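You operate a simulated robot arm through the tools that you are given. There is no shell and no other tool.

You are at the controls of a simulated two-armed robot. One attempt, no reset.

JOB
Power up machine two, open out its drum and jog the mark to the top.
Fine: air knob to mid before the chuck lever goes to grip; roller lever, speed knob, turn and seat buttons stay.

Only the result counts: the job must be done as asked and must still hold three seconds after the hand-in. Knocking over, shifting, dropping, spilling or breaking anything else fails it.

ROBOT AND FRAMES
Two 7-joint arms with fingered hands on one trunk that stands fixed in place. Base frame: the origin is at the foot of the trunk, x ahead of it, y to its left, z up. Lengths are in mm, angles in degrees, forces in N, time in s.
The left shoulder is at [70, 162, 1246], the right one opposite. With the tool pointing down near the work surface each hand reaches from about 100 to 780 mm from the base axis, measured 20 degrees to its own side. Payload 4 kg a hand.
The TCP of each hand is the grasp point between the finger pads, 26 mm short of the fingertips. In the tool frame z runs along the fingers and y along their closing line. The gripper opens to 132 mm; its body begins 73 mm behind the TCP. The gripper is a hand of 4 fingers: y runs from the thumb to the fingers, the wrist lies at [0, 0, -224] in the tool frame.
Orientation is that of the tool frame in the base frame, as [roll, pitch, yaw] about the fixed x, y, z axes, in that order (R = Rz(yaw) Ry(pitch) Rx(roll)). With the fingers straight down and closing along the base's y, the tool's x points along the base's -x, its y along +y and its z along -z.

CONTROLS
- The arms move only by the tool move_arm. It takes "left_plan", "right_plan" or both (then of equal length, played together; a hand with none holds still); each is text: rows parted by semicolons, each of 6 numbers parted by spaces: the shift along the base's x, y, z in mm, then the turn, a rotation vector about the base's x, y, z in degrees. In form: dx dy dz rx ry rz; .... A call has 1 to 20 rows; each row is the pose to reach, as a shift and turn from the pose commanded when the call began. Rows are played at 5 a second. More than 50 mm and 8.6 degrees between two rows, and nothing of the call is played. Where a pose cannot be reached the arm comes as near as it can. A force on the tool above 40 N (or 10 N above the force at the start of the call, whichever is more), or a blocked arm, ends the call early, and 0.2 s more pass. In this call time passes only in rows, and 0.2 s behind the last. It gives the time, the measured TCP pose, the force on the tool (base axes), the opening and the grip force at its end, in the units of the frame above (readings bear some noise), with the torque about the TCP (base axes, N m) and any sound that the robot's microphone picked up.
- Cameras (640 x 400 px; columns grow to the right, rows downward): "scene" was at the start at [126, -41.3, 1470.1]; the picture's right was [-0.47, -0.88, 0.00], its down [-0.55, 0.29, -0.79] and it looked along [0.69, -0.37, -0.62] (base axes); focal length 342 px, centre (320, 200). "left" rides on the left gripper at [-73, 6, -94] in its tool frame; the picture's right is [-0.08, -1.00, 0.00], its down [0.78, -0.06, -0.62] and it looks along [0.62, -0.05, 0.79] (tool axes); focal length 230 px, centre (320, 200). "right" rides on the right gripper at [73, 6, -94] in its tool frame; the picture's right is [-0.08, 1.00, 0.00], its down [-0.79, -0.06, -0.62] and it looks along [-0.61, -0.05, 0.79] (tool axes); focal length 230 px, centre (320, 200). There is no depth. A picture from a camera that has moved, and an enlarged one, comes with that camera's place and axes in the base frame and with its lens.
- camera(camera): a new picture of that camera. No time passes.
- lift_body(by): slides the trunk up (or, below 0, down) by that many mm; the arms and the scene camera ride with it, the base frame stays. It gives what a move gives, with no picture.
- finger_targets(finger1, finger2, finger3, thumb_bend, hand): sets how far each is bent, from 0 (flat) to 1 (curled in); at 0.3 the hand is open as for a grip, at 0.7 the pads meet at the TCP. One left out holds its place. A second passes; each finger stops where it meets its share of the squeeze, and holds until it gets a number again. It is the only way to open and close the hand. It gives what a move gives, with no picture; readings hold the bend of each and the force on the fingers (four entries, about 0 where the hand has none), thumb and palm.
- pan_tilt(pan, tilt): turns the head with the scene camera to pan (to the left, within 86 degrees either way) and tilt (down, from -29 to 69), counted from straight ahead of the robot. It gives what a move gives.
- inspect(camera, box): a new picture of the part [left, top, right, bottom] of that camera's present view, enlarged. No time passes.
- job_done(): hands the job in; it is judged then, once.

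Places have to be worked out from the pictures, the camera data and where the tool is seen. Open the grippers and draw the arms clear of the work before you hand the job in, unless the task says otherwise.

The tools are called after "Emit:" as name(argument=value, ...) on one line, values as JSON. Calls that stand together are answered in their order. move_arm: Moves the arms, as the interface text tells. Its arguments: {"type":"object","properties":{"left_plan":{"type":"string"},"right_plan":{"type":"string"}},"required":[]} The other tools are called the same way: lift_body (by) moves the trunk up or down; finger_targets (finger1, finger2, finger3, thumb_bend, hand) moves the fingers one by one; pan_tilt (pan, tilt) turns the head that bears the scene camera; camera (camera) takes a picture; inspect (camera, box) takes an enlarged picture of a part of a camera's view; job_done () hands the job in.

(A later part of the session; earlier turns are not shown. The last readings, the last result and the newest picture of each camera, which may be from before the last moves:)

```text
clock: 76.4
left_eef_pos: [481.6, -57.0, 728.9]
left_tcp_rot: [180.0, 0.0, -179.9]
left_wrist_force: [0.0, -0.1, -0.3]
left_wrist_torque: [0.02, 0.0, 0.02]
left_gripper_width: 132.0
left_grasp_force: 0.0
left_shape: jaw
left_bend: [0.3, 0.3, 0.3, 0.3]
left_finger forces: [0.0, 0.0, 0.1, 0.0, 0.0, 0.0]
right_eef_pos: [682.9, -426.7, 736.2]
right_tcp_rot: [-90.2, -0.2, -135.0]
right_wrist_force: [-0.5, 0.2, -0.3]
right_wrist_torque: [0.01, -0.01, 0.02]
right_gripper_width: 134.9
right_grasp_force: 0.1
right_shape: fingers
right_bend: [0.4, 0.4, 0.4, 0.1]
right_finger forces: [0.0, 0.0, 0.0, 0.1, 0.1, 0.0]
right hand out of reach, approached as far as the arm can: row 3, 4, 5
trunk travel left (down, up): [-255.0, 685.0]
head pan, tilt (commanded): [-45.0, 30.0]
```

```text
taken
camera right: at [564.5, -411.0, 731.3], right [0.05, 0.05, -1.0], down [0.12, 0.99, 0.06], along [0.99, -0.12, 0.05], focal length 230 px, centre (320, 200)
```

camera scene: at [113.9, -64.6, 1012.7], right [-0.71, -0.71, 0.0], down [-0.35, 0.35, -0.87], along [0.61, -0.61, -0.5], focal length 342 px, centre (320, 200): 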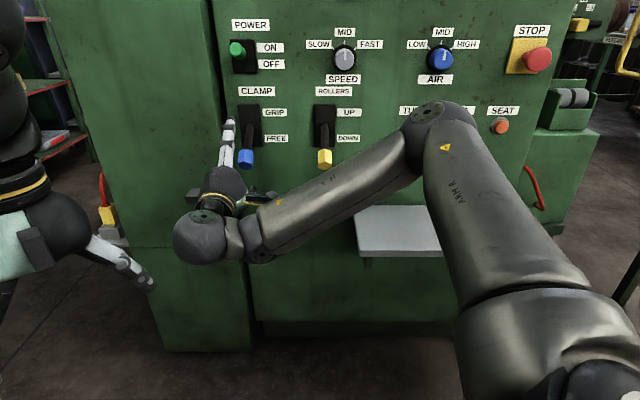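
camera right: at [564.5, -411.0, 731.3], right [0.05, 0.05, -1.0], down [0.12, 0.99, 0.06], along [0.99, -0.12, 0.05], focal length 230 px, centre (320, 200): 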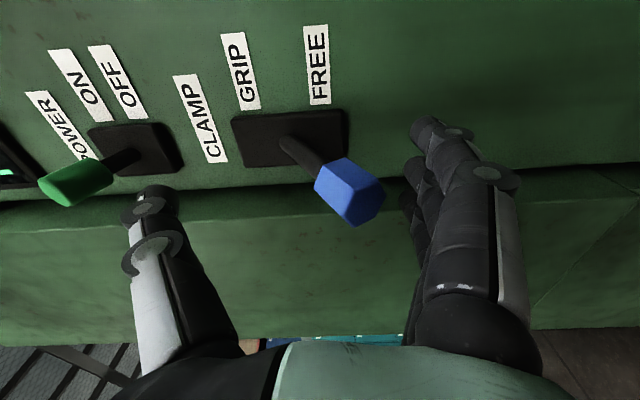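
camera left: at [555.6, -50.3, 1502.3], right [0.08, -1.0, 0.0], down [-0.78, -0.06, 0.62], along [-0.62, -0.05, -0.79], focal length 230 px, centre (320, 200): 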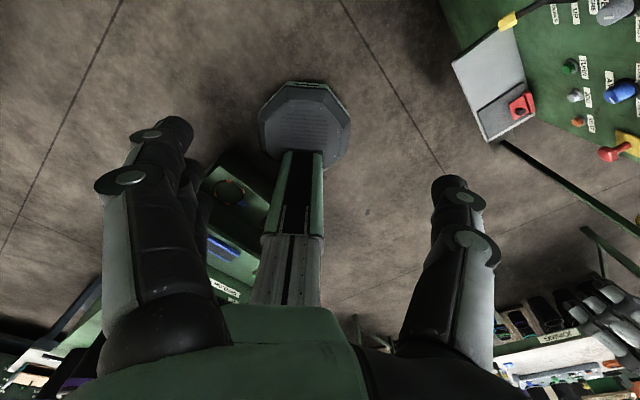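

Short by ~30 mm with the exact heading; I let the hand turn 10° to the right, which relieves the wrist, and continue in under the lever.

Emit:
move_arm(right_plan="0 0 0 0 0 -5; 9 -2 -2 0 0 -10; 18 -4 -4 0 0 -10; 27 -6 -4 0 0 -10; 36.8 -8.5 -4 0 0 -10; 36.8 -8.5 -4 0 0 -10")

Emit:
camera(camera="right")

Emit:
camera(camera="scene")

```text
clock: 77.8
left_eef_pos: [481.6, -56.4, 729.4]
left_tcp_rot: [180.0, 0.0, -179.9]
left_wrist_force: [-0.1, 0.0, 0.2]
left_wrist_torque: [0.03, 0.02, 0.04]
left_gripper_width: 131.8
left_grasp_force: 0.1
left_shape: jaw
left_bend: [0.3, 0.3, 0.3, 0.3]
left_finger forces: [0.0, 0.0, 0.0, 0.1, 0.0, 0.0]
right_eef_pos: [686.6, -430.6, 740.1]
right_tcp_rot: [-90.0, -0.2, -144.7]
right_wrist_force: [-1.3, 0.4, 0.9]
right_wrist_torque: [-0.03, 0.01, -0.01]
right_gripper_width: 135.0
right_grasp_force: 0.1
right_shape: fingers
right_bend: [0.4, 0.4, 0.4, 0.1]
right_finger forces: [0.0, 0.1, 0.0, 0.1, 0.1, 0.1]
right hand out of reach, approached as far as the arm can: row 2, 3, 4, 5, 6
trunk travel left (down, up): [-255.0, 685.0]
head pan, tilt (commanded): [-45.0, 30.0]
```

```text
taken
camera right: at [575.2, -396.1, 735.2], right [0.06, 0.04, -1.0], down [0.29, 0.96, 0.06], along [0.96, -0.29, 0.05], focal length 230 px, centre (320, 200)
```

right: 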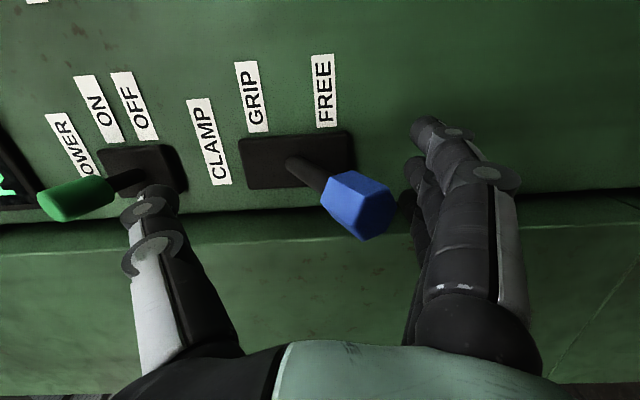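

```text
taken
camera scene: at [113.9, -64.6, 1012.7], right [-0.71, -0.71, 0.0], down [-0.35, 0.35, -0.87], along [0.61, -0.61, -0.5], focal length 342 px, centre (320, 200)
```

scene: 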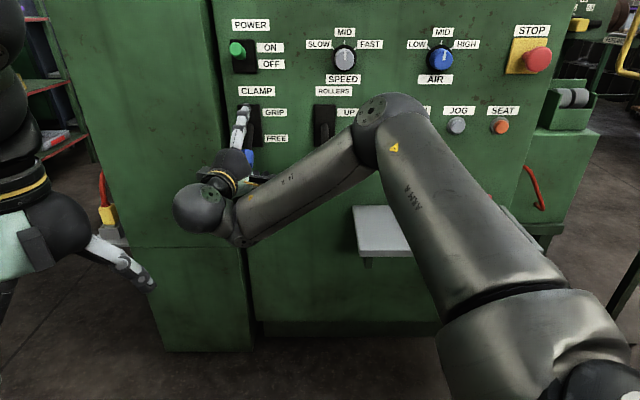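

The tips already reach ~15–20 mm beyond the knob's outer end, and finger 3 lines up with the lever, which is enough. I raise slowly to lift the CLAMP lever and check midway.

Emit:
move_arm(right_plan="0 0 8 0 0 0; 0 0 16 0 0 0; 0 0 24 0 0 0; 0 0 32 0 0 0")

Emit:
camera(camera="right")

Emit:
inspect(camera="scene", box=[200, 70, 320, 210])

```text
clock: 78.8
left_eef_pos: [482.0, -56.3, 728.3]
left_tcp_rot: [180.0, 0.0, -179.9]
left_wrist_force: [0.0, -0.5, -0.5]
left_wrist_torque: [-0.01, -0.01, 0.04]
left_gripper_width: 131.7
left_grasp_force: 0.1
left_shape: jaw
left_bend: [0.3, 0.3, 0.3, 0.3]
left_finger forces: [0.1, 0.0, 0.1, 0.0, 0.0, 0.1]
right_eef_pos: [688.8, -430.6, 770.7]
right_tcp_rot: [-90.2, -0.3, -144.9]
right_wrist_force: [-8.2, 8.5, -10.2]
right_wrist_torque: [0.45, 0.64, 0.14]
right_gripper_width: 134.9
right_grasp_force: 6.0
right_shape: fingers
right_bend: [0.4, 0.37, 0.36, 0.1]
right_finger forces: [0.0, 5.4, 8.1, 0.0, 0.0, 0.1]
trunk travel left (down, up): [-255.0, 685.0]
head pan, tilt (commanded): [-45.0, 30.0]
```

```text
taken
camera right: at [574.6, -396.2, 765.1], right [0.06, 0.05, -1.0], down [0.29, 0.96, 0.06], along [0.96, -0.29, 0.04], focal length 230 px, centre (320, 200)
```

right: 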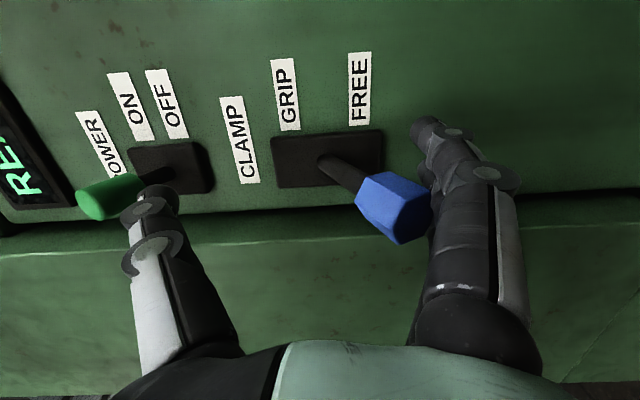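

```text
2.86 times, centred on (260, 140) of scene
camera zoom: at [114.0, -64.2, 1012.6], right [-0.71, -0.71, 0.0], down [-0.35, 0.35, -0.87], along [0.61, -0.61, -0.5], focal length 976 px, centre (491, 371)
```

zoom: 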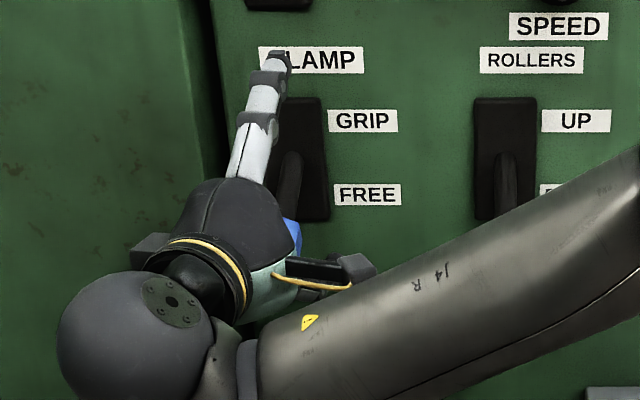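

Fingers 2 and 3 carry the lever now (~13 N). I keep raising gently.

Emit:
move_arm(right_plan="0 0 8 0 0 0; 0 0 16 0 0 0; 0 0 24 0 0 0")

Emit:
camera(camera="right")

```text
clock: 79.6
left_eef_pos: [481.6, -57.2, 730.0]
left_tcp_rot: [-179.9, 0.0, 179.9]
left_wrist_force: [0.1, 0.3, 0.0]
left_wrist_torque: [0.0, 0.01, 0.0]
left_gripper_width: 131.5
left_grasp_force: 0.0
left_shape: jaw
left_bend: [0.3, 0.3, 0.3, 0.3]
left_finger forces: [0.0, 0.0, 0.0, 0.1, 0.0, 0.1]
right_eef_pos: [688.0, -430.0, 788.3]
right_tcp_rot: [-90.7, -0.9, -144.8]
right_wrist_force: [-19.0, 15.4, -12.8]
right_wrist_torque: [0.88, 1.43, 0.28]
right_gripper_width: 134.8
right_grasp_force: 12.9
right_shape: fingers
right_bend: [0.4, 0.35, 0.34, 0.1]
right_finger forces: [0.0, 13.7, 11.7, 0.0, 0.0, 0.0]
trunk travel left (down, up): [-255.0, 685.0]
head pan, tilt (commanded): [-45.0, 30.0]
stopped in row 3 (right hand): the force on the tool passed its limit at 41 N (the readings are from after the stop); the commanded pose is now the measured one
```

```text
taken
camera right: at [574.0, -395.1, 785.4], right [0.04, 0.05, -1.0], down [0.29, 0.96, 0.06], along [0.96, -0.29, 0.03], focal length 230 px, centre (320, 200)
```

right: 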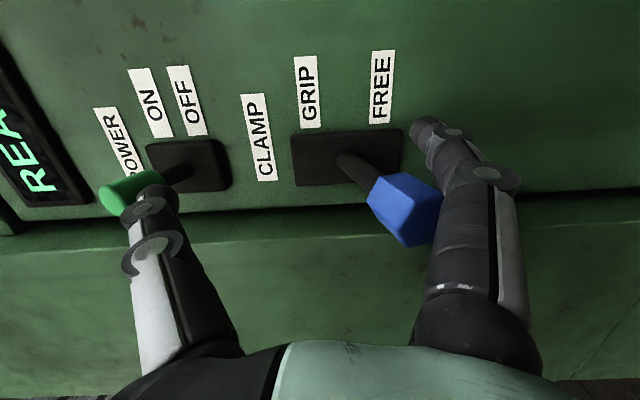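

The lever has come up to about −14° but the knob now bears on the fingers' sloped inner part, pushing mostly inward. I back off 16 mm so it rests nearer the fingertips, and curl the fingers a bit more.

Emit:
move_arm(right_plan="-6 6 0 0 0 0; -11.3 11.3 0 0 0 0")

Emit:
finger_targets(hand="right", finger1=0.5, finger2=0.5, finger3=0.5)

Emit:
camera(camera="right")

```text
clock: 80.2
left_eef_pos: [480.9, -56.9, 729.8]
left_tcp_rot: [180.0, 0.0, -180.0]
left_wrist_force: [-1.5, 0.4, 0.5]
left_wrist_torque: [-0.01, -0.01, -0.03]
left_gripper_width: 131.8
left_grasp_force: 0.1
left_shape: jaw
left_bend: [0.3, 0.3, 0.3, 0.3]
left_finger forces: [0.1, 0.0, 0.0, 0.0, 0.0, 0.1]
right_eef_pos: [675.8, -421.9, 793.4]
right_tcp_rot: [-90.3, -0.5, -144.9]
right_wrist_force: [-0.2, 0.1, 0.1]
right_wrist_torque: [-0.01, 0.0, 0.0]
right_gripper_width: 135.1
right_grasp_force: 0.1
right_shape: fingers
right_bend: [0.4, 0.4, 0.4, 0.1]
right_finger forces: [0.0, 0.0, 0.0, 0.0, 0.0, 0.0]
trunk travel left (down, up): [-255.0, 685.0]
head pan, tilt (commanded): [-45.0, 30.0]
```

```text
clock: 81.2
left_eef_pos: [481.0, -56.0, 730.3]
left_tcp_rot: [-179.9, 0.0, -180.0]
left_wrist_force: [-0.8, 1.0, -1.0]
left_wrist_torque: [0.01, -0.02, -0.02]
left_gripper_width: 131.9
left_grasp_force: 0.0
left_shape: jaw
left_bend: [0.3, 0.3, 0.3, 0.3]
left_finger forces: [0.0, 0.1, 0.0, 0.0, 0.1, 0.0]
right_eef_pos: [675.2, -421.4, 792.3]
right_tcp_rot: [-90.4, -0.5, -144.9]
right_wrist_force: [-1.0, 0.5, -0.8]
right_wrist_torque: [-0.02, 0.05, 0.02]
right_gripper_width: 118.9
right_grasp_force: 0.7
right_shape: fingers
right_bend: [0.5, 0.5, 0.49, 0.1]
right_finger forces: [0.1, 0.0, 0.8, 0.1, 0.1, 0.1]
trunk travel left (down, up): [-255.0, 685.0]
head pan, tilt (commanded): [-45.0, 30.0]
```

```text
taken
camera right: at [563.1, -386.4, 788.5], right [0.05, 0.05, -1.0], down [0.29, 0.96, 0.06], along [0.96, -0.29, 0.04], focal length 230 px, centre (320, 200)
```

right: 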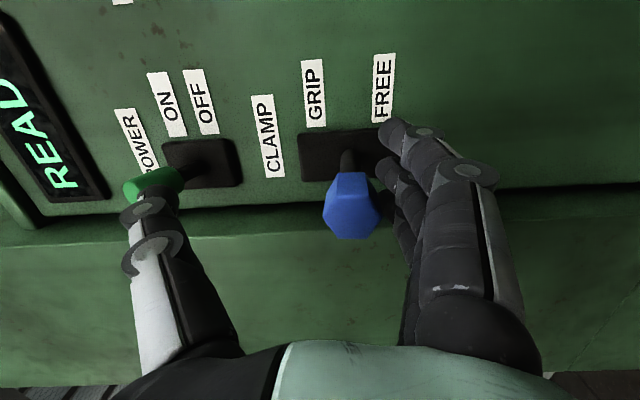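

The lever is now about level and stays put; finger 3 just touches it. I raise further to bring it up to GRIP.

Emit:
move_arm(right_plan="0 0 8 0 0 0; 0 0 16 0 0 0; 0 0 24 0 0 0; 0 0 32 0 0 0; 0 0 40 0 0 0")

Emit:
camera(camera="right")

Emit:
camera(camera="scene")

```text
clock: 82.4
left_eef_pos: [481.8, -57.7, 729.5]
left_tcp_rot: [-180.0, 0.0, 179.9]
left_wrist_force: [0.4, 0.2, -0.4]
left_wrist_torque: [-0.03, 0.0, 0.03]
left_gripper_width: 131.8
left_grasp_force: 0.1
left_shape: jaw
left_bend: [0.3, 0.3, 0.3, 0.3]
left_finger forces: [0.1, 0.1, 0.1, 0.1, 0.0, 0.1]
right_eef_pos: [676.9, -421.2, 832.0]
right_tcp_rot: [-90.4, -0.5, -144.8]
right_wrist_force: [-0.8, -0.1, -1.3]
right_wrist_torque: [0.03, 0.12, 0.0]
right_gripper_width: 119.4
right_grasp_force: 0.7
right_shape: fingers
right_bend: [0.5, 0.5, 0.48, 0.1]
right_finger forces: [0.0, 0.0, 2.2, 0.0, 0.0, 0.1]
trunk travel left (down, up): [-255.0, 685.0]
head pan, tilt (commanded): [-45.0, 30.0]
```

```text
taken
camera right: at [564.2, -386.3, 827.9], right [0.05, 0.04, -1.0], down [0.29, 0.96, 0.06], along [0.96, -0.29, 0.04], focal length 230 px, centre (320, 200)
```

right: 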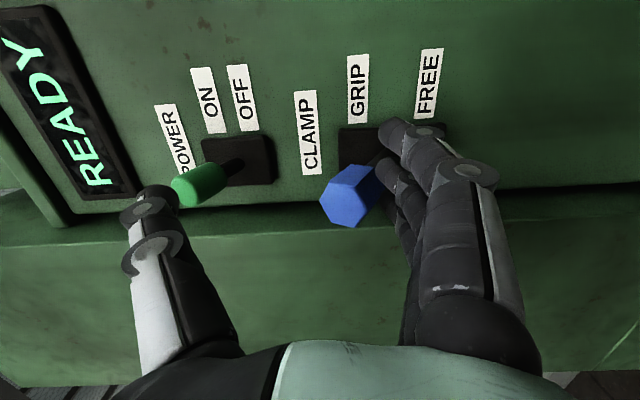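

```text
taken
camera scene: at [114.0, -64.7, 1012.6], right [-0.71, -0.71, 0.0], down [-0.35, 0.35, -0.87], along [0.61, -0.61, -0.5], focal length 342 px, centre (320, 200)
```

scene: 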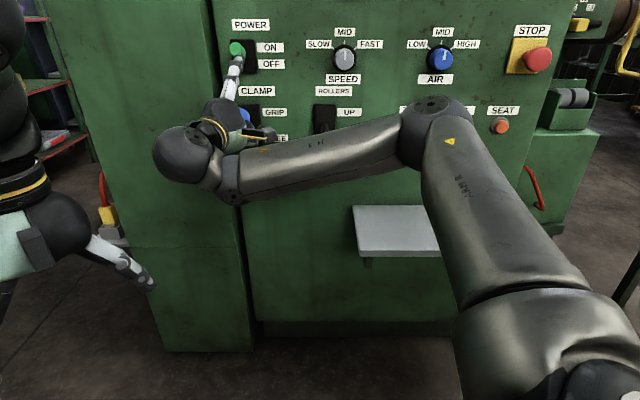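

The CLAMP lever is nearly fully up, no click yet. I continue a few more millimetres.

Emit:
move_arm(right_plan="0 0 5 0 0 0; 0 0 10 0 0 0; 0 0 15 0 0 0; 0 0 20 0 0 0")

Emit:
camera(camera="right")

```text
clock: 83.4
left_eef_pos: [483.4, -57.8, 729.8]
left_tcp_rot: [180.0, -0.1, 180.0]
left_wrist_force: [1.2, 0.0, -0.2]
left_wrist_torque: [0.0, -0.01, 0.0]
left_gripper_width: 131.9
left_grasp_force: 0.1
left_shape: jaw
left_bend: [0.3, 0.3, 0.3, 0.3]
left_finger forces: [0.0, 0.0, 0.0, 0.0, 0.0, 0.0]
right_eef_pos: [677.7, -421.5, 849.4]
right_tcp_rot: [-90.5, -0.6, -145.0]
right_wrist_force: [-1.1, -0.1, -13.4]
right_wrist_torque: [0.17, 0.43, 0.0]
right_gripper_width: 118.9
right_grasp_force: 5.9
right_shape: fingers
right_bend: [0.5, 0.46, 0.39, 0.1]
right_finger forces: [0.0, 3.9, 8.5, 0.1, 0.1, 0.1]
trunk travel left (down, up): [-255.0, 685.0]
head pan, tilt (commanded): [-45.0, 30.0]
```

```text
taken
camera right: at [564.5, -386.7, 845.9], right [0.05, 0.05, -1.0], down [0.29, 0.96, 0.06], along [0.96, -0.29, 0.03], focal length 230 px, centre (320, 200)
```

right: 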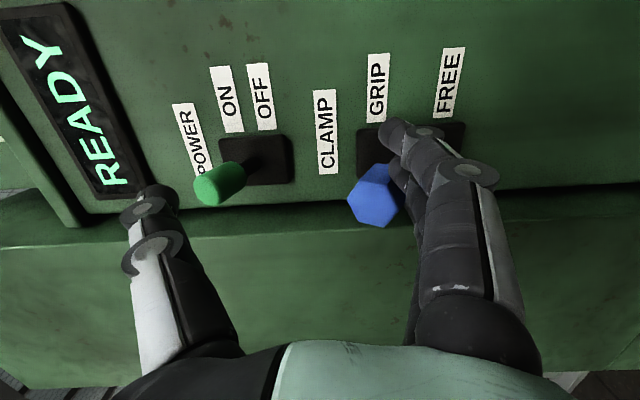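

Force rises to 13 N with the knob steady near the top — probably at its stop. I look at the lamps and display.

Emit:
pan_tilt(pan=-45, tilt=10)

Emit:
camera(camera="scene")

Emit:
inspect(camera="scene", box=[210, 150, 340, 290])

```text
clock: 84.2
left_eef_pos: [482.0, -58.1, 728.5]
left_tcp_rot: [179.9, -0.2, -180.0]
left_wrist_force: [-0.1, 0.1, 0.0]
left_wrist_torque: [0.01, 0.01, 0.0]
left_gripper_width: 131.9
left_grasp_force: 0.1
left_shape: jaw
left_bend: [0.3, 0.3, 0.3, 0.3]
left_finger forces: [0.1, 0.0, 0.0, 0.0, 0.0, 0.1]
right_eef_pos: [677.5, -421.6, 849.8]
right_tcp_rot: [-90.5, -0.4, -144.8]
right_wrist_force: [-2.5, -1.2, -14.6]
right_wrist_torque: [0.11, 0.48, -0.05]
right_gripper_width: 118.9
right_grasp_force: 6.4
right_shape: fingers
right_bend: [0.5, 0.45, 0.38, 0.1]
right_finger forces: [0.0, 4.6, 8.7, 0.0, 0.0, 0.0]
trunk travel left (down, up): [-255.0, 685.0]
head pan, tilt (commanded): [-45.0, 10.0]
```

```text
taken
camera scene: at [117.0, -67.5, 1044.7], right [-0.71, -0.71, 0.0], down [-0.12, 0.12, -0.98], along [0.7, -0.7, -0.18], focal length 342 px, centre (320, 200)
```

scene: 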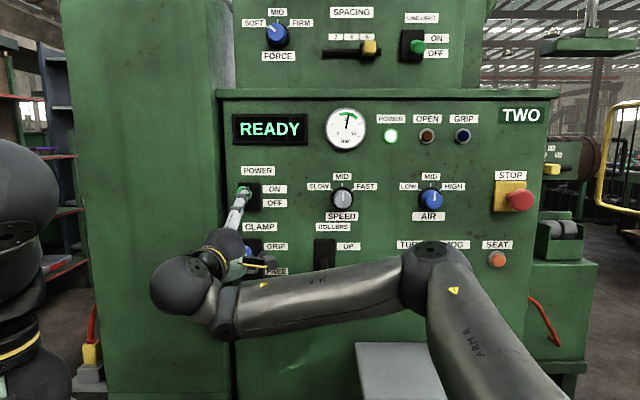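

```text
2.86 times, centred on (275, 220) of scene
camera zoom: at [117.0, -67.5, 1044.7], right [-0.71, -0.71, 0.0], down [-0.12, 0.12, -0.98], along [0.7, -0.7, -0.18], focal length 976 px, centre (449, 143)
```

zoom: 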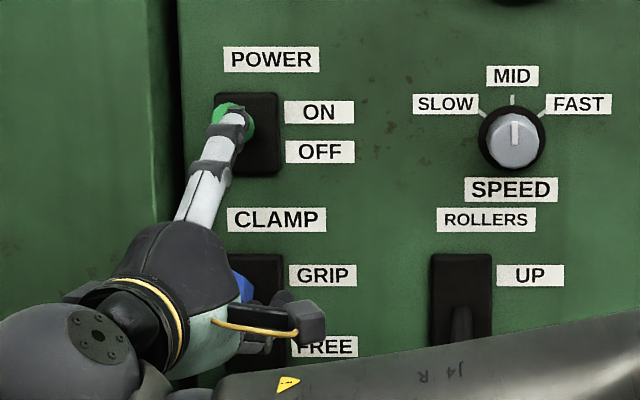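

OPEN and GRIP lamps are still dark, so the lever may not be fully home. I push up a little harder.

Emit:
move_arm(right_plan="0 0 5 0 0 0; 0 0 10 0 0 0; 0 0 15 0 0 0; 0 0 20 0 0 0")

Emit:
camera(camera="right")

Emit:
camera(camera="scene")

```text
clock: 85.2
left_eef_pos: [482.6, -57.6, 728.6]
left_tcp_rot: [179.9, -0.3, -179.9]
left_wrist_force: [0.6, -0.2, -0.1]
left_wrist_torque: [-0.01, 0.0, -0.03]
left_gripper_width: 131.8
left_grasp_force: 0.0
left_shape: jaw
left_bend: [0.3, 0.3, 0.3, 0.3]
left_finger forces: [0.1, 0.0, 0.0, 0.0, 0.0, 0.1]
right_eef_pos: [679.4, -423.8, 865.9]
right_tcp_rot: [-90.8, -0.7, -145.1]
right_wrist_force: [-5.0, -5.0, -30.0]
right_wrist_torque: [-0.11, 1.03, -0.18]
right_gripper_width: 118.9
right_grasp_force: 13.5
right_shape: fingers
right_bend: [0.5, 0.38, 0.3, 0.1]
right_finger forces: [0.0, 12.0, 14.7, 0.0, 0.1, 0.0]
trunk travel left (down, up): [-255.0, 685.0]
head pan, tilt (commanded): [-45.0, 10.0]
```

```text
taken
camera right: at [566.3, -387.8, 863.5], right [0.05, 0.05, -1.0], down [0.29, 0.95, 0.06], along [0.96, -0.29, 0.03], focal length 230 px, centre (320, 200)
```

right: 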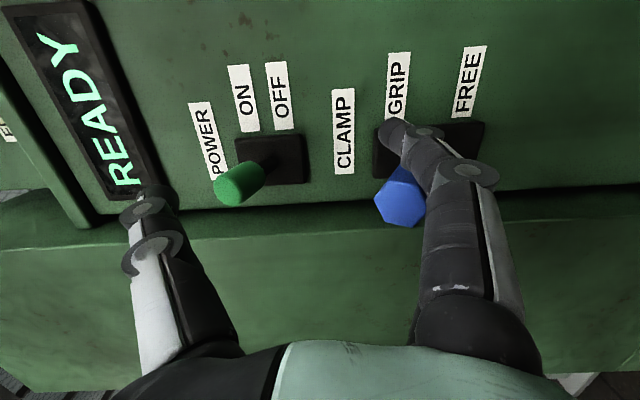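

```text
taken
camera scene: at [118.3, -69.1, 1044.3], right [-0.71, -0.71, 0.0], down [-0.13, 0.13, -0.98], along [0.7, -0.7, -0.18], focal length 342 px, centre (320, 200)
```

scene: 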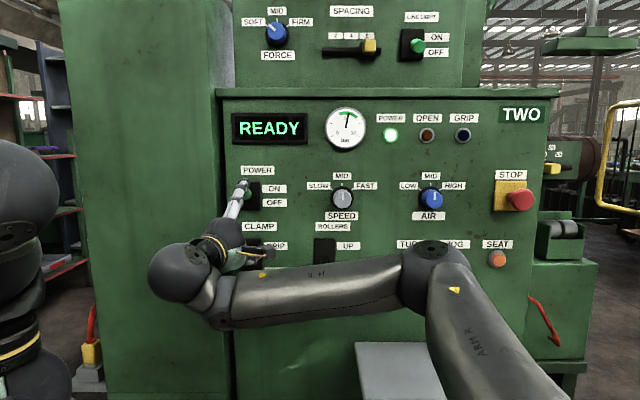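

30 N and the lever doesn't move further; still no click or lamp. I zoom in to see what the lever and fingers are touching.

Emit:
inspect(camera="right", box=[300, 90, 520, 260])

Emit:
inspect(camera="scene", box=[200, 160, 330, 290])

```text
2.35 times, centred on (410, 175) of right
camera zoom: at [566.3, -387.8, 863.5], right [0.05, 0.05, -1.0], down [0.29, 0.95, 0.06], along [0.96, -0.29, 0.03], focal length 541 px, centre (108, 259)
```

zoom: 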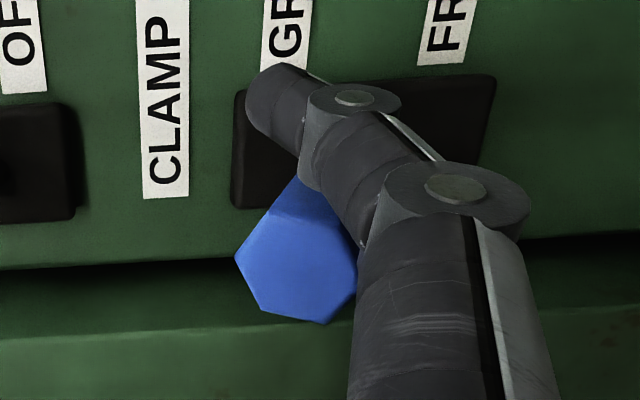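

```text
3.08 times, centred on (265, 225) of scene
camera zoom: at [118.3, -69.1, 1044.3], right [-0.71, -0.71, 0.0], down [-0.13, 0.13, -0.98], along [0.7, -0.7, -0.18], focal length 1051 px, centre (489, 123)
```

zoom: 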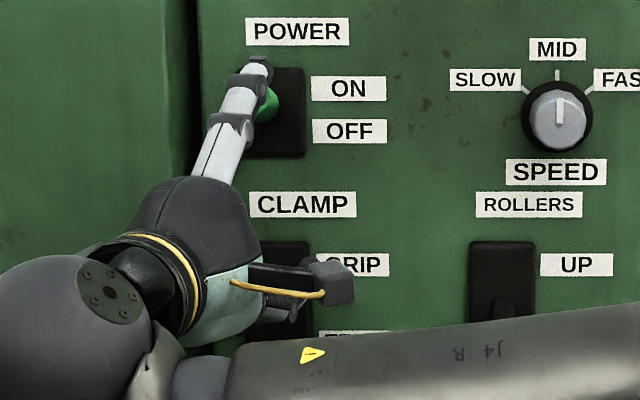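

The lever looks fully up. I check the drum at the right for any change.

Emit:
inspect(camera="scene", box=[480, 90, 640, 210])

Emit:
inspect(camera="scene", box=[210, 90, 550, 290])

```text
3.33 times, centred on (560, 150) of scene
camera zoom: at [118.3, -69.1, 1044.3], right [-0.71, -0.71, 0.0], down [-0.13, 0.13, -0.98], along [0.7, -0.7, -0.18], focal length 1139 px, centre (-480, 367)
```

zoom: 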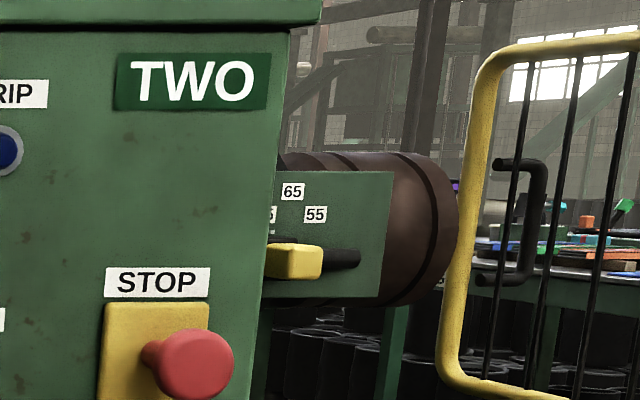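

```text
1.88 times, centred on (380, 190) of scene
camera zoom: at [118.3, -69.1, 1044.3], right [-0.71, -0.71, 0.0], down [-0.13, 0.13, -0.98], along [0.7, -0.7, -0.18], focal length 643 px, centre (207, 219)
```

zoom: 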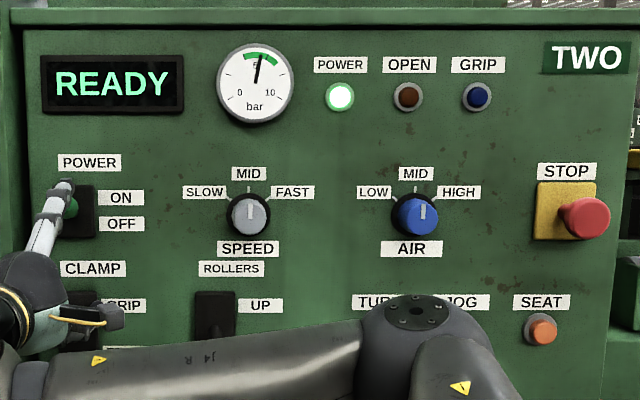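

I ease the hand down 20 mm to see whether the lever stays up by itself.

Emit:
move_arm(right_plan="0 0 -10 0 0 0; 0 0 -20 0 0 0; 0 0 -30 0 0 0; 0 0 -40 0 0 0")

Emit:
camera(camera="right")

Emit:
inspect(camera="scene", box=[210, 90, 550, 290])

```text
clock: 86.2
left_eef_pos: [480.3, -56.5, 730.3]
left_tcp_rot: [-180.0, 0.1, -179.9]
left_wrist_force: [0.3, 1.4, 0.6]
left_wrist_torque: [0.05, -0.01, 0.0]
left_gripper_width: 131.6
left_grasp_force: 0.1
left_shape: jaw
left_bend: [0.3, 0.3, 0.3, 0.3]
left_finger forces: [0.0, 0.0, 0.1, 0.1, 0.0, 0.1]
right_eef_pos: [678.1, -418.6, 832.1]
right_tcp_rot: [-90.1, -0.3, -144.7]
right_wrist_force: [-1.4, 1.7, -2.2]
right_wrist_torque: [0.08, 0.04, 0.04]
right_gripper_width: 119.1
right_grasp_force: 1.0
right_shape: fingers
right_bend: [0.5, 0.5, 0.48, 0.1]
right_finger forces: [0.0, 0.0, 1.7, 0.0, 0.0, 0.0]
trunk travel left (down, up): [-255.0, 685.0]
head pan, tilt (commanded): [-45.0, 10.0]
```

```text
taken
camera right: at [565.4, -384.3, 827.5], right [0.06, 0.04, -1.0], down [0.28, 0.96, 0.06], along [0.96, -0.29, 0.04], focal length 230 px, centre (320, 200)
```

right: 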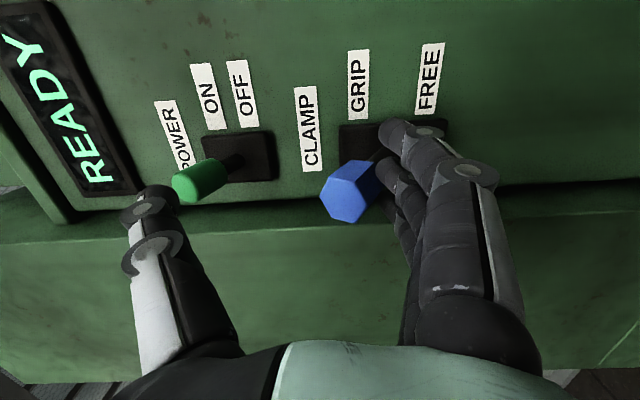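

```text
1.88 times, centred on (380, 190) of scene
camera zoom: at [116.3, -65.9, 1045.2], right [-0.71, -0.71, 0.0], down [-0.12, 0.12, -0.98], along [0.7, -0.7, -0.17], focal length 643 px, centre (207, 219)
```

zoom: 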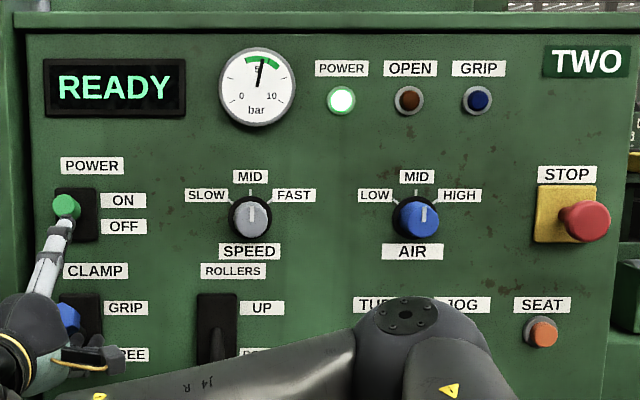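

The knob still sits at about z 814 with light finger contact. I lower another 20 mm to see if it stays.

Emit:
move_arm(right_plan="0 0 -10 0 0 0; 0 0 -20 0 0 0; 0 0 -30 0 0 0")

Emit:
camera(camera="right")

Emit:
inspect(camera="scene", box=[210, 90, 550, 290])

```text
clock: 87.0
left_eef_pos: [481.9, -56.6, 730.1]
left_tcp_rot: [-179.9, 0.0, -180.0]
left_wrist_force: [-0.2, -0.3, -0.5]
left_wrist_torque: [-0.03, -0.01, -0.03]
left_gripper_width: 131.8
left_grasp_force: 0.1
left_shape: jaw
left_bend: [0.3, 0.3, 0.3, 0.3]
left_finger forces: [0.0, 0.0, 0.0, 0.0, 0.0, 0.0]
right_eef_pos: [677.5, -420.3, 801.5]
right_tcp_rot: [-90.4, -0.6, -144.9]
right_wrist_force: [1.0, 0.1, 0.0]
right_wrist_torque: [-0.01, 0.02, -0.02]
right_gripper_width: 119.2
right_grasp_force: 0.1
right_shape: fingers
right_bend: [0.5, 0.5, 0.5, 0.1]
right_finger forces: [0.0, 0.0, 0.0, 0.0, 0.0, 0.1]
trunk travel left (down, up): [-255.0, 685.0]
head pan, tilt (commanded): [-45.0, 10.0]
```

```text
taken
camera right: at [564.1, -385.1, 797.5], right [0.05, 0.04, -1.0], down [0.29, 0.96, 0.06], along [0.96, -0.29, 0.04], focal length 230 px, centre (320, 200)
```

right: 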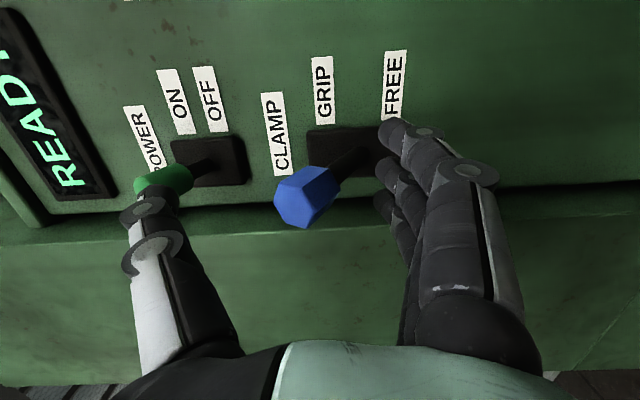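

```text
1.88 times, centred on (380, 190) of scene
camera zoom: at [115.8, -66.4, 1045.1], right [-0.71, -0.71, 0.0], down [-0.12, 0.12, -0.98], along [0.7, -0.7, -0.17], focal length 643 px, centre (207, 219)
```

zoom: 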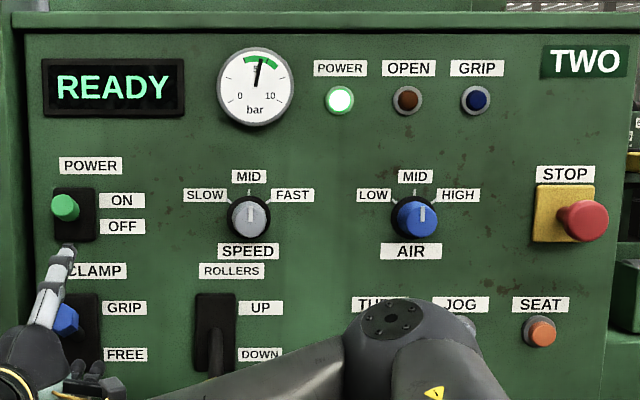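

The lever stays up at +29° by itself, mirror of where it was. I let a moment pass and look at the panel and drum again.

Emit:
pan_tilt(pan=-60, tilt=5)

Emit:
camera(camera="scene")

Emit:
inspect(camera="scene", box=[360, 100, 520, 220])

```text
clock: 87.8
left_eef_pos: [481.8, -55.7, 730.0]
left_tcp_rot: [180.0, -0.1, 180.0]
left_wrist_force: [0.1, 0.6, -0.8]
left_wrist_torque: [-0.03, -0.01, 0.0]
left_gripper_width: 132.0
left_grasp_force: 0.1
left_shape: jaw
left_bend: [0.3, 0.3, 0.3, 0.3]
left_finger forces: [0.0, 0.1, 0.1, 0.0, 0.1, 0.1]
right_eef_pos: [677.2, -418.8, 801.1]
right_tcp_rot: [-90.5, -0.5, -145.0]
right_wrist_force: [0.7, 0.0, -0.6]
right_wrist_torque: [0.0, 0.0, -0.04]
right_gripper_width: 119.0
right_grasp_force: 0.0
right_shape: fingers
right_bend: [0.5, 0.5, 0.5, 0.1]
right_finger forces: [0.1, 0.0, 0.0, 0.0, 0.0, 0.0]
trunk travel left (down, up): [-255.0, 685.0]
head pan, tilt (commanded): [-60.0, 5.0]
```

```text
taken
camera scene: at [95.9, -80.2, 1053.1], right [-0.87, -0.5, 0.0], down [-0.04, 0.08, -1.0], along [0.5, -0.86, -0.09], focal length 342 px, centre (320, 200)
```

scene: 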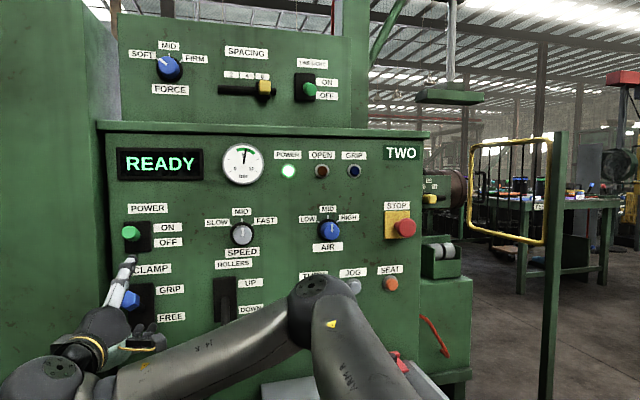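

```text
3.33 times, centred on (440, 160) of scene
camera zoom: at [95.9, -80.2, 1053.1], right [-0.87, -0.5, 0.0], down [-0.04, 0.08, -1.0], along [0.5, -0.86, -0.09], focal length 1139 px, centre (-80, 333)
```

zoom: 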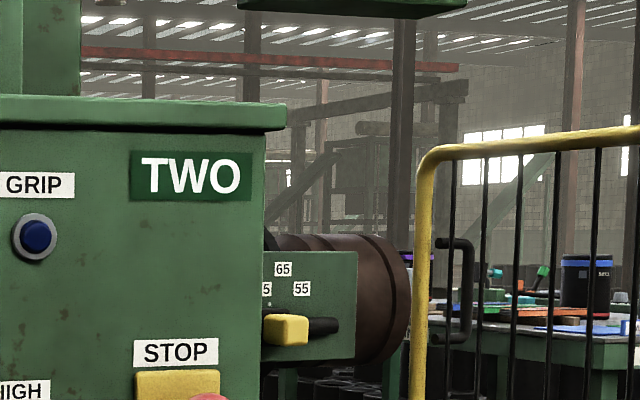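

I zoom on the CLAMP lever itself from this side to judge its angle.

Emit:
inspect(camera="scene", box=[90, 190, 270, 340])

Emit:
inspect(camera="right", box=[240, 80, 440, 240])

```text
2.67 times, centred on (180, 265) of scene
camera zoom: at [95.9, -80.2, 1053.1], right [-0.87, -0.5, 0.0], down [-0.04, 0.08, -1.0], along [0.5, -0.86, -0.09], focal length 911 px, centre (693, 27)
```

zoom: 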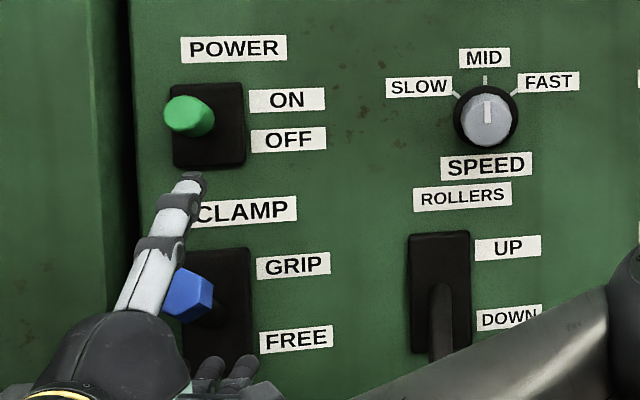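

```text
2.50 times, centred on (340, 160) of right
camera zoom: at [563.9, -385.2, 797.6], right [0.05, 0.04, -1.0], down [0.29, 0.96, 0.06], along [0.96, -0.29, 0.04], focal length 575 px, centre (270, 300)
```

zoom: 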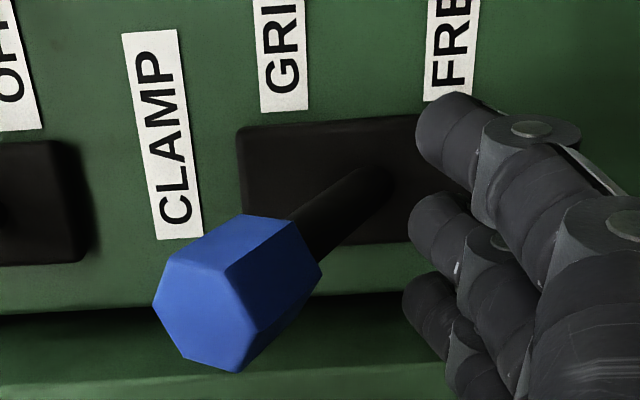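

The lever is clearly in the GRIP position. I back the hand out and see whether the machine responds with some delay.

Emit:
move_arm(right_plan="-12 12 0 0 0 0; -24 24 0 0 0 0; -36 36 0 0 0 0; -48 48 0 0 0 0; -60 60 0 0 0 0")

Emit:
pan_tilt(pan=-50, tilt=8)

Emit:
camera(camera="scene")

Emit:
inspect(camera="scene", box=[150, 100, 350, 340])

```text
clock: 89.0
left_eef_pos: [480.6, -56.8, 729.7]
left_tcp_rot: [180.0, 0.0, 180.0]
left_wrist_force: [0.2, -1.5, -0.5]
left_wrist_torque: [0.0, 0.0, 0.02]
left_gripper_width: 131.8
left_grasp_force: 0.1
left_shape: jaw
left_bend: [0.3, 0.3, 0.3, 0.3]
left_finger forces: [0.0, 0.1, 0.0, 0.0, 0.0, 0.1]
right_eef_pos: [635.7, -396.6, 801.3]
right_tcp_rot: [-90.2, -0.3, -144.5]
right_wrist_force: [0.3, -0.4, 0.8]
right_wrist_torque: [0.03, 0.0, 0.0]
right_gripper_width: 119.2
right_grasp_force: 0.1
right_shape: fingers
right_bend: [0.5, 0.5, 0.5, 0.1]
right_finger forces: [0.0, 0.0, 0.0, 0.1, 0.1, 0.0]
right hand out of reach, approached as far as the arm can: row 3, 4, 5
trunk travel left (down, up): [-255.0, 685.0]
head pan, tilt (commanded): [-60.0, 5.0]
```

```text
clock: 89.7
left_eef_pos: [481.1, -56.2, 730.6]
left_tcp_rot: [180.0, 0.1, 180.0]
left_wrist_force: [0.7, -0.1, 0.4]
left_wrist_torque: [0.01, 0.01, -0.01]
left_gripper_width: 131.8
left_grasp_force: 0.0
left_shape: jaw
left_bend: [0.3, 0.3, 0.3, 0.3]
left_finger forces: [0.0, 0.1, 0.1, 0.0, 0.0, 0.1]
right_eef_pos: [635.6, -397.7, 800.7]
right_tcp_rot: [-90.2, -0.4, -144.4]
right_wrist_force: [-0.5, -0.2, -0.7]
right_wrist_torque: [-0.01, 0.01, -0.02]
right_gripper_width: 119.2
right_grasp_force: 0.0
right_shape: fingers
right_bend: [0.5, 0.5, 0.5, 0.1]
right_finger forces: [0.0, 0.1, 0.1, 0.0, 0.1, 0.0]
trunk travel left (down, up): [-255.0, 685.0]
head pan, tilt (commanded): [-50.0, 8.0]
```

```text
taken
camera scene: at [109.4, -71.7, 1048.3], right [-0.77, -0.64, 0.0], down [-0.09, 0.11, -0.99], along [0.64, -0.76, -0.14], focal length 342 px, centre (320, 200)
```

scene: 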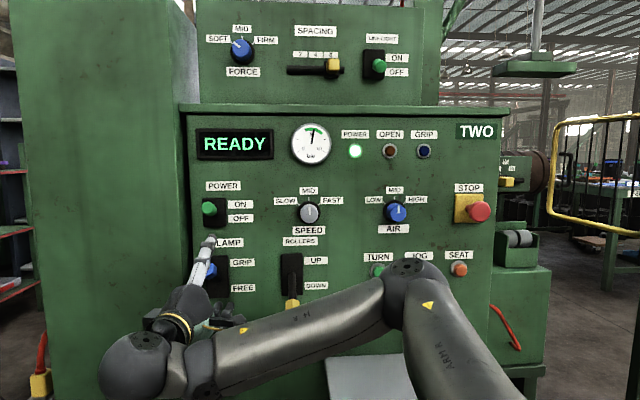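

```text
1.67 times, centred on (250, 220) of scene
camera zoom: at [109.4, -71.7, 1048.3], right [-0.77, -0.64, 0.0], down [-0.09, 0.11, -0.99], along [0.64, -0.76, -0.14], focal length 569 px, centre (437, 167)
```

zoom: 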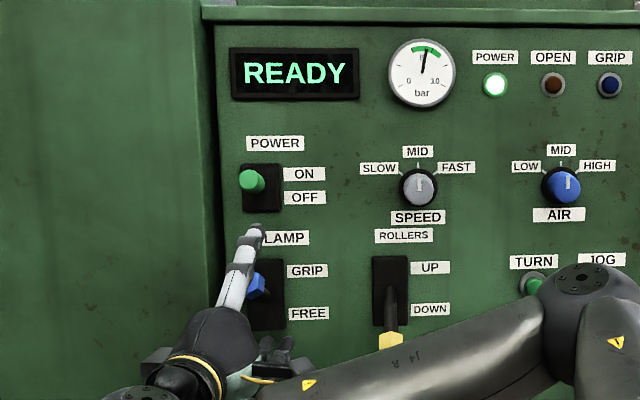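

Still READY with OPEN/GRIP lamps dark. I raise the trunk to look over the cabinet at the drum itself (the hand is clear of the levers).

Emit:
lift_body(by=400)

Emit:
pan_tilt(pan=-65, tilt=20)

Emit:
camera(camera="scene")

```text
clock: 93.6
left_eef_pos: [481.4, -57.9, 1130.3]
left_tcp_rot: [-180.0, 0.1, -180.0]
left_wrist_force: [0.4, 0.5, -0.2]
left_wrist_torque: [0.02, 0.0, -0.01]
left_gripper_width: 131.6
left_grasp_force: 0.2
left_shape: jaw
left_bend: [0.3, 0.3, 0.3, 0.3]
left_finger forces: [0.0, 0.0, 0.0, 0.0, 0.0, 0.1]
right_eef_pos: [635.0, -397.1, 1200.0]
right_tcp_rot: [-90.2, -0.5, -144.3]
right_wrist_force: [-0.3, -1.2, -0.2]
right_wrist_torque: [0.02, 0.01, -0.03]
right_gripper_width: 119.3
right_grasp_force: 0.1
right_shape: fingers
right_bend: [0.5, 0.5, 0.5, 0.1]
right_finger forces: [0.1, 0.1, 0.0, 0.0, 0.1, 0.0]
trunk travel left (down, up): [-655.0, 285.0]
head pan, tilt (commanded): [-50.0, 8.0]
```

```text
clock: 94.3
left_eef_pos: [481.3, -56.9, 1130.6]
left_tcp_rot: [179.9, 0.0, 180.0]
left_wrist_force: [0.3, 0.6, 0.5]
left_wrist_torque: [-0.03, 0.0, -0.02]
left_gripper_width: 131.8
left_grasp_force: 0.1
left_shape: jaw
left_bend: [0.3, 0.3, 0.3, 0.3]
left_finger forces: [0.0, 0.0, 0.0, 0.1, 0.0, 0.0]
right_eef_pos: [635.1, -395.9, 1201.1]
right_tcp_rot: [-90.2, -0.5, -144.3]
right_wrist_force: [-0.6, -1.4, 0.1]
right_wrist_torque: [0.0, -0.05, -0.01]
right_gripper_width: 119.0
right_grasp_force: 0.0
right_shape: fingers
right_bend: [0.5, 0.5, 0.5, 0.1]
right_finger forces: [0.0, 0.1, 0.0, 0.0, 0.0, 0.0]
trunk travel left (down, up): [-655.0, 285.0]
head pan, tilt (commanded): [-65.0, 20.0]
```

```text
taken
camera scene: at [89.5, -85.1, 1428.8], right [-0.91, -0.42, 0.0], down [-0.14, 0.31, -0.94], along [0.4, -0.85, -0.34], focal length 342 px, centre (320, 200)
```

scene: 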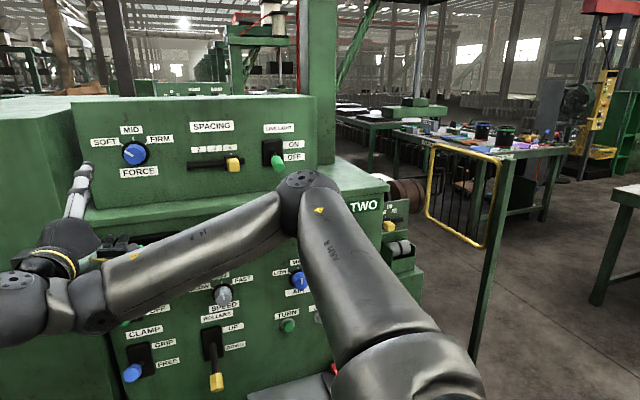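

The arm hides part of it; the CLAMP knob seems lower than I expected from here. I zoom in on it and on the drum.

Emit:
inspect(camera="scene", box=[100, 290, 260, 400])

Emit:
inspect(camera="scene", box=[340, 150, 460, 260])

```text
3.64 times, centred on (180, 345) of scene
camera zoom: at [89.5, -85.1, 1428.8], right [-0.91, -0.42, 0.0], down [-0.14, 0.31, -0.94], along [0.4, -0.85, -0.34], focal length 1242 px, centre (829, -327)
```

zoom: 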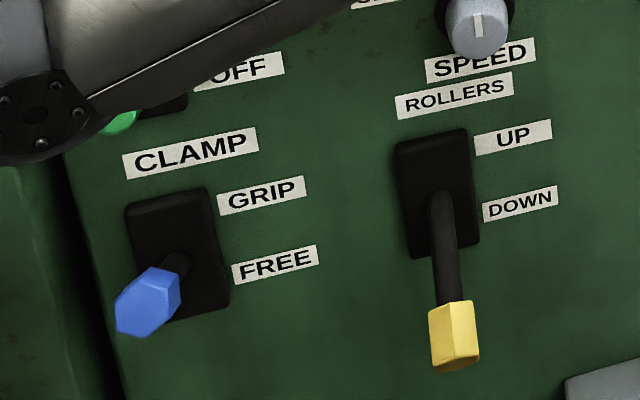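

```text
3.64 times, centred on (400, 205) of scene
camera zoom: at [89.5, -85.1, 1428.8], right [-0.91, -0.42, 0.0], down [-0.14, 0.31, -0.94], along [0.4, -0.85, -0.34], focal length 1242 px, centre (29, 182)
```

zoom: 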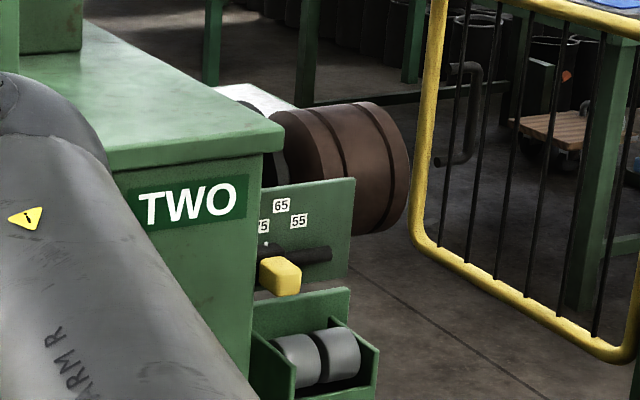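

Comparing views, the brown drum is now clearly larger than at the start (it fills out to the black disc), so the chuck did open it. I lower the trunk again and re-read the lamps.

Emit:
lift_body(by=-400)

Emit:
pan_tilt(pan=-50, tilt=8)

Emit:
inspect(camera="scene", box=[180, 110, 560, 310])

Emit:
inspect(camera="scene", box=[440, 100, 600, 220])

```text
clock: 98.2
left_eef_pos: [481.3, -57.0, 728.9]
left_tcp_rot: [-180.0, -0.1, 179.9]
left_wrist_force: [-0.2, -0.4, 0.7]
left_wrist_torque: [0.01, 0.04, -0.05]
left_gripper_width: 131.5
left_grasp_force: 0.1
left_shape: jaw
left_bend: [0.3, 0.3, 0.3, 0.3]
left_finger forces: [0.0, 0.0, 0.0, 0.0, 0.0, 0.0]
right_eef_pos: [635.3, -396.8, 800.8]
right_tcp_rot: [-90.3, -0.5, -144.5]
right_wrist_force: [-0.1, -0.3, 0.5]
right_wrist_torque: [0.0, -0.02, -0.02]
right_gripper_width: 119.2
right_grasp_force: 0.0
right_shape: fingers
right_bend: [0.5, 0.5, 0.5, 0.1]
right_finger forces: [0.0, 0.0, 0.0, 0.1, 0.0, 0.0]
trunk travel left (down, up): [-255.0, 685.0]
head pan, tilt (commanded): [-65.0, 20.0]
```

```text
clock: 98.9
left_eef_pos: [482.1, -56.9, 731.3]
left_tcp_rot: [180.0, -0.1, 179.9]
left_wrist_force: [0.1, -0.5, 0.0]
left_wrist_torque: [0.01, -0.01, 0.0]
left_gripper_width: 132.0
left_grasp_force: 0.0
left_shape: jaw
left_bend: [0.3, 0.3, 0.3, 0.3]
left_finger forces: [0.0, 0.0, 0.0, 0.0, 0.0, 0.0]
right_eef_pos: [635.5, -396.9, 800.8]
right_tcp_rot: [-90.2, -0.5, -144.4]
right_wrist_force: [-0.1, 0.5, -0.4]
right_wrist_torque: [-0.01, -0.02, 0.02]
right_gripper_width: 119.1
right_grasp_force: 0.1
right_shape: fingers
right_bend: [0.5, 0.5, 0.5, 0.1]
right_finger forces: [0.0, 0.0, 0.1, 0.1, 0.1, 0.0]
trunk travel left (down, up): [-255.0, 685.0]
head pan, tilt (commanded): [-50.0, 8.0]
```

```text
1.68 times, centred on (370, 210) of scene
camera zoom: at [109.4, -71.7, 1048.3], right [-0.77, -0.64, 0.0], down [-0.09, 0.11, -0.99], along [0.64, -0.76, -0.14], focal length 575 px, centre (236, 183)
```

zoom: 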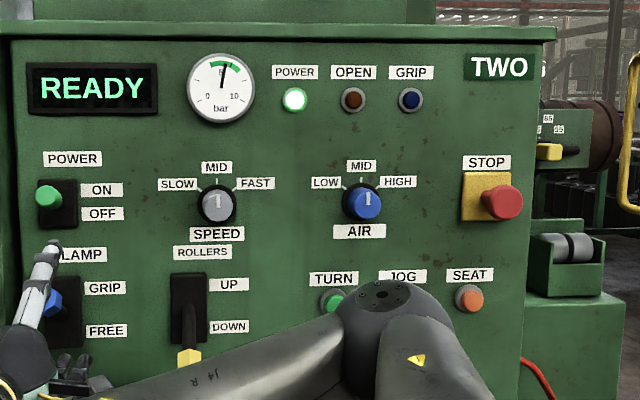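

```text
3.33 times, centred on (520, 160) of scene
camera zoom: at [109.4, -71.7, 1048.3], right [-0.77, -0.64, 0.0], down [-0.09, 0.11, -0.99], along [0.64, -0.76, -0.14], focal length 1139 px, centre (-347, 333)
```

zoom: 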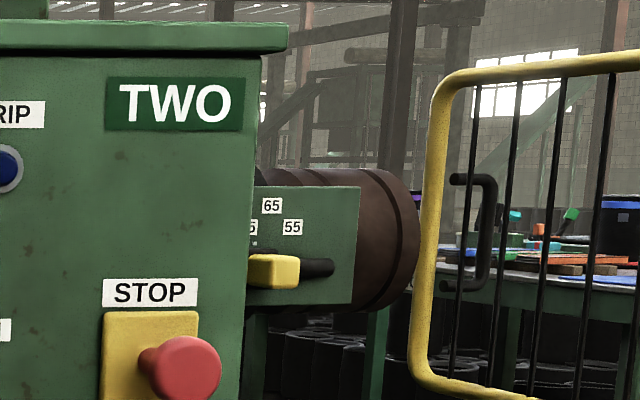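

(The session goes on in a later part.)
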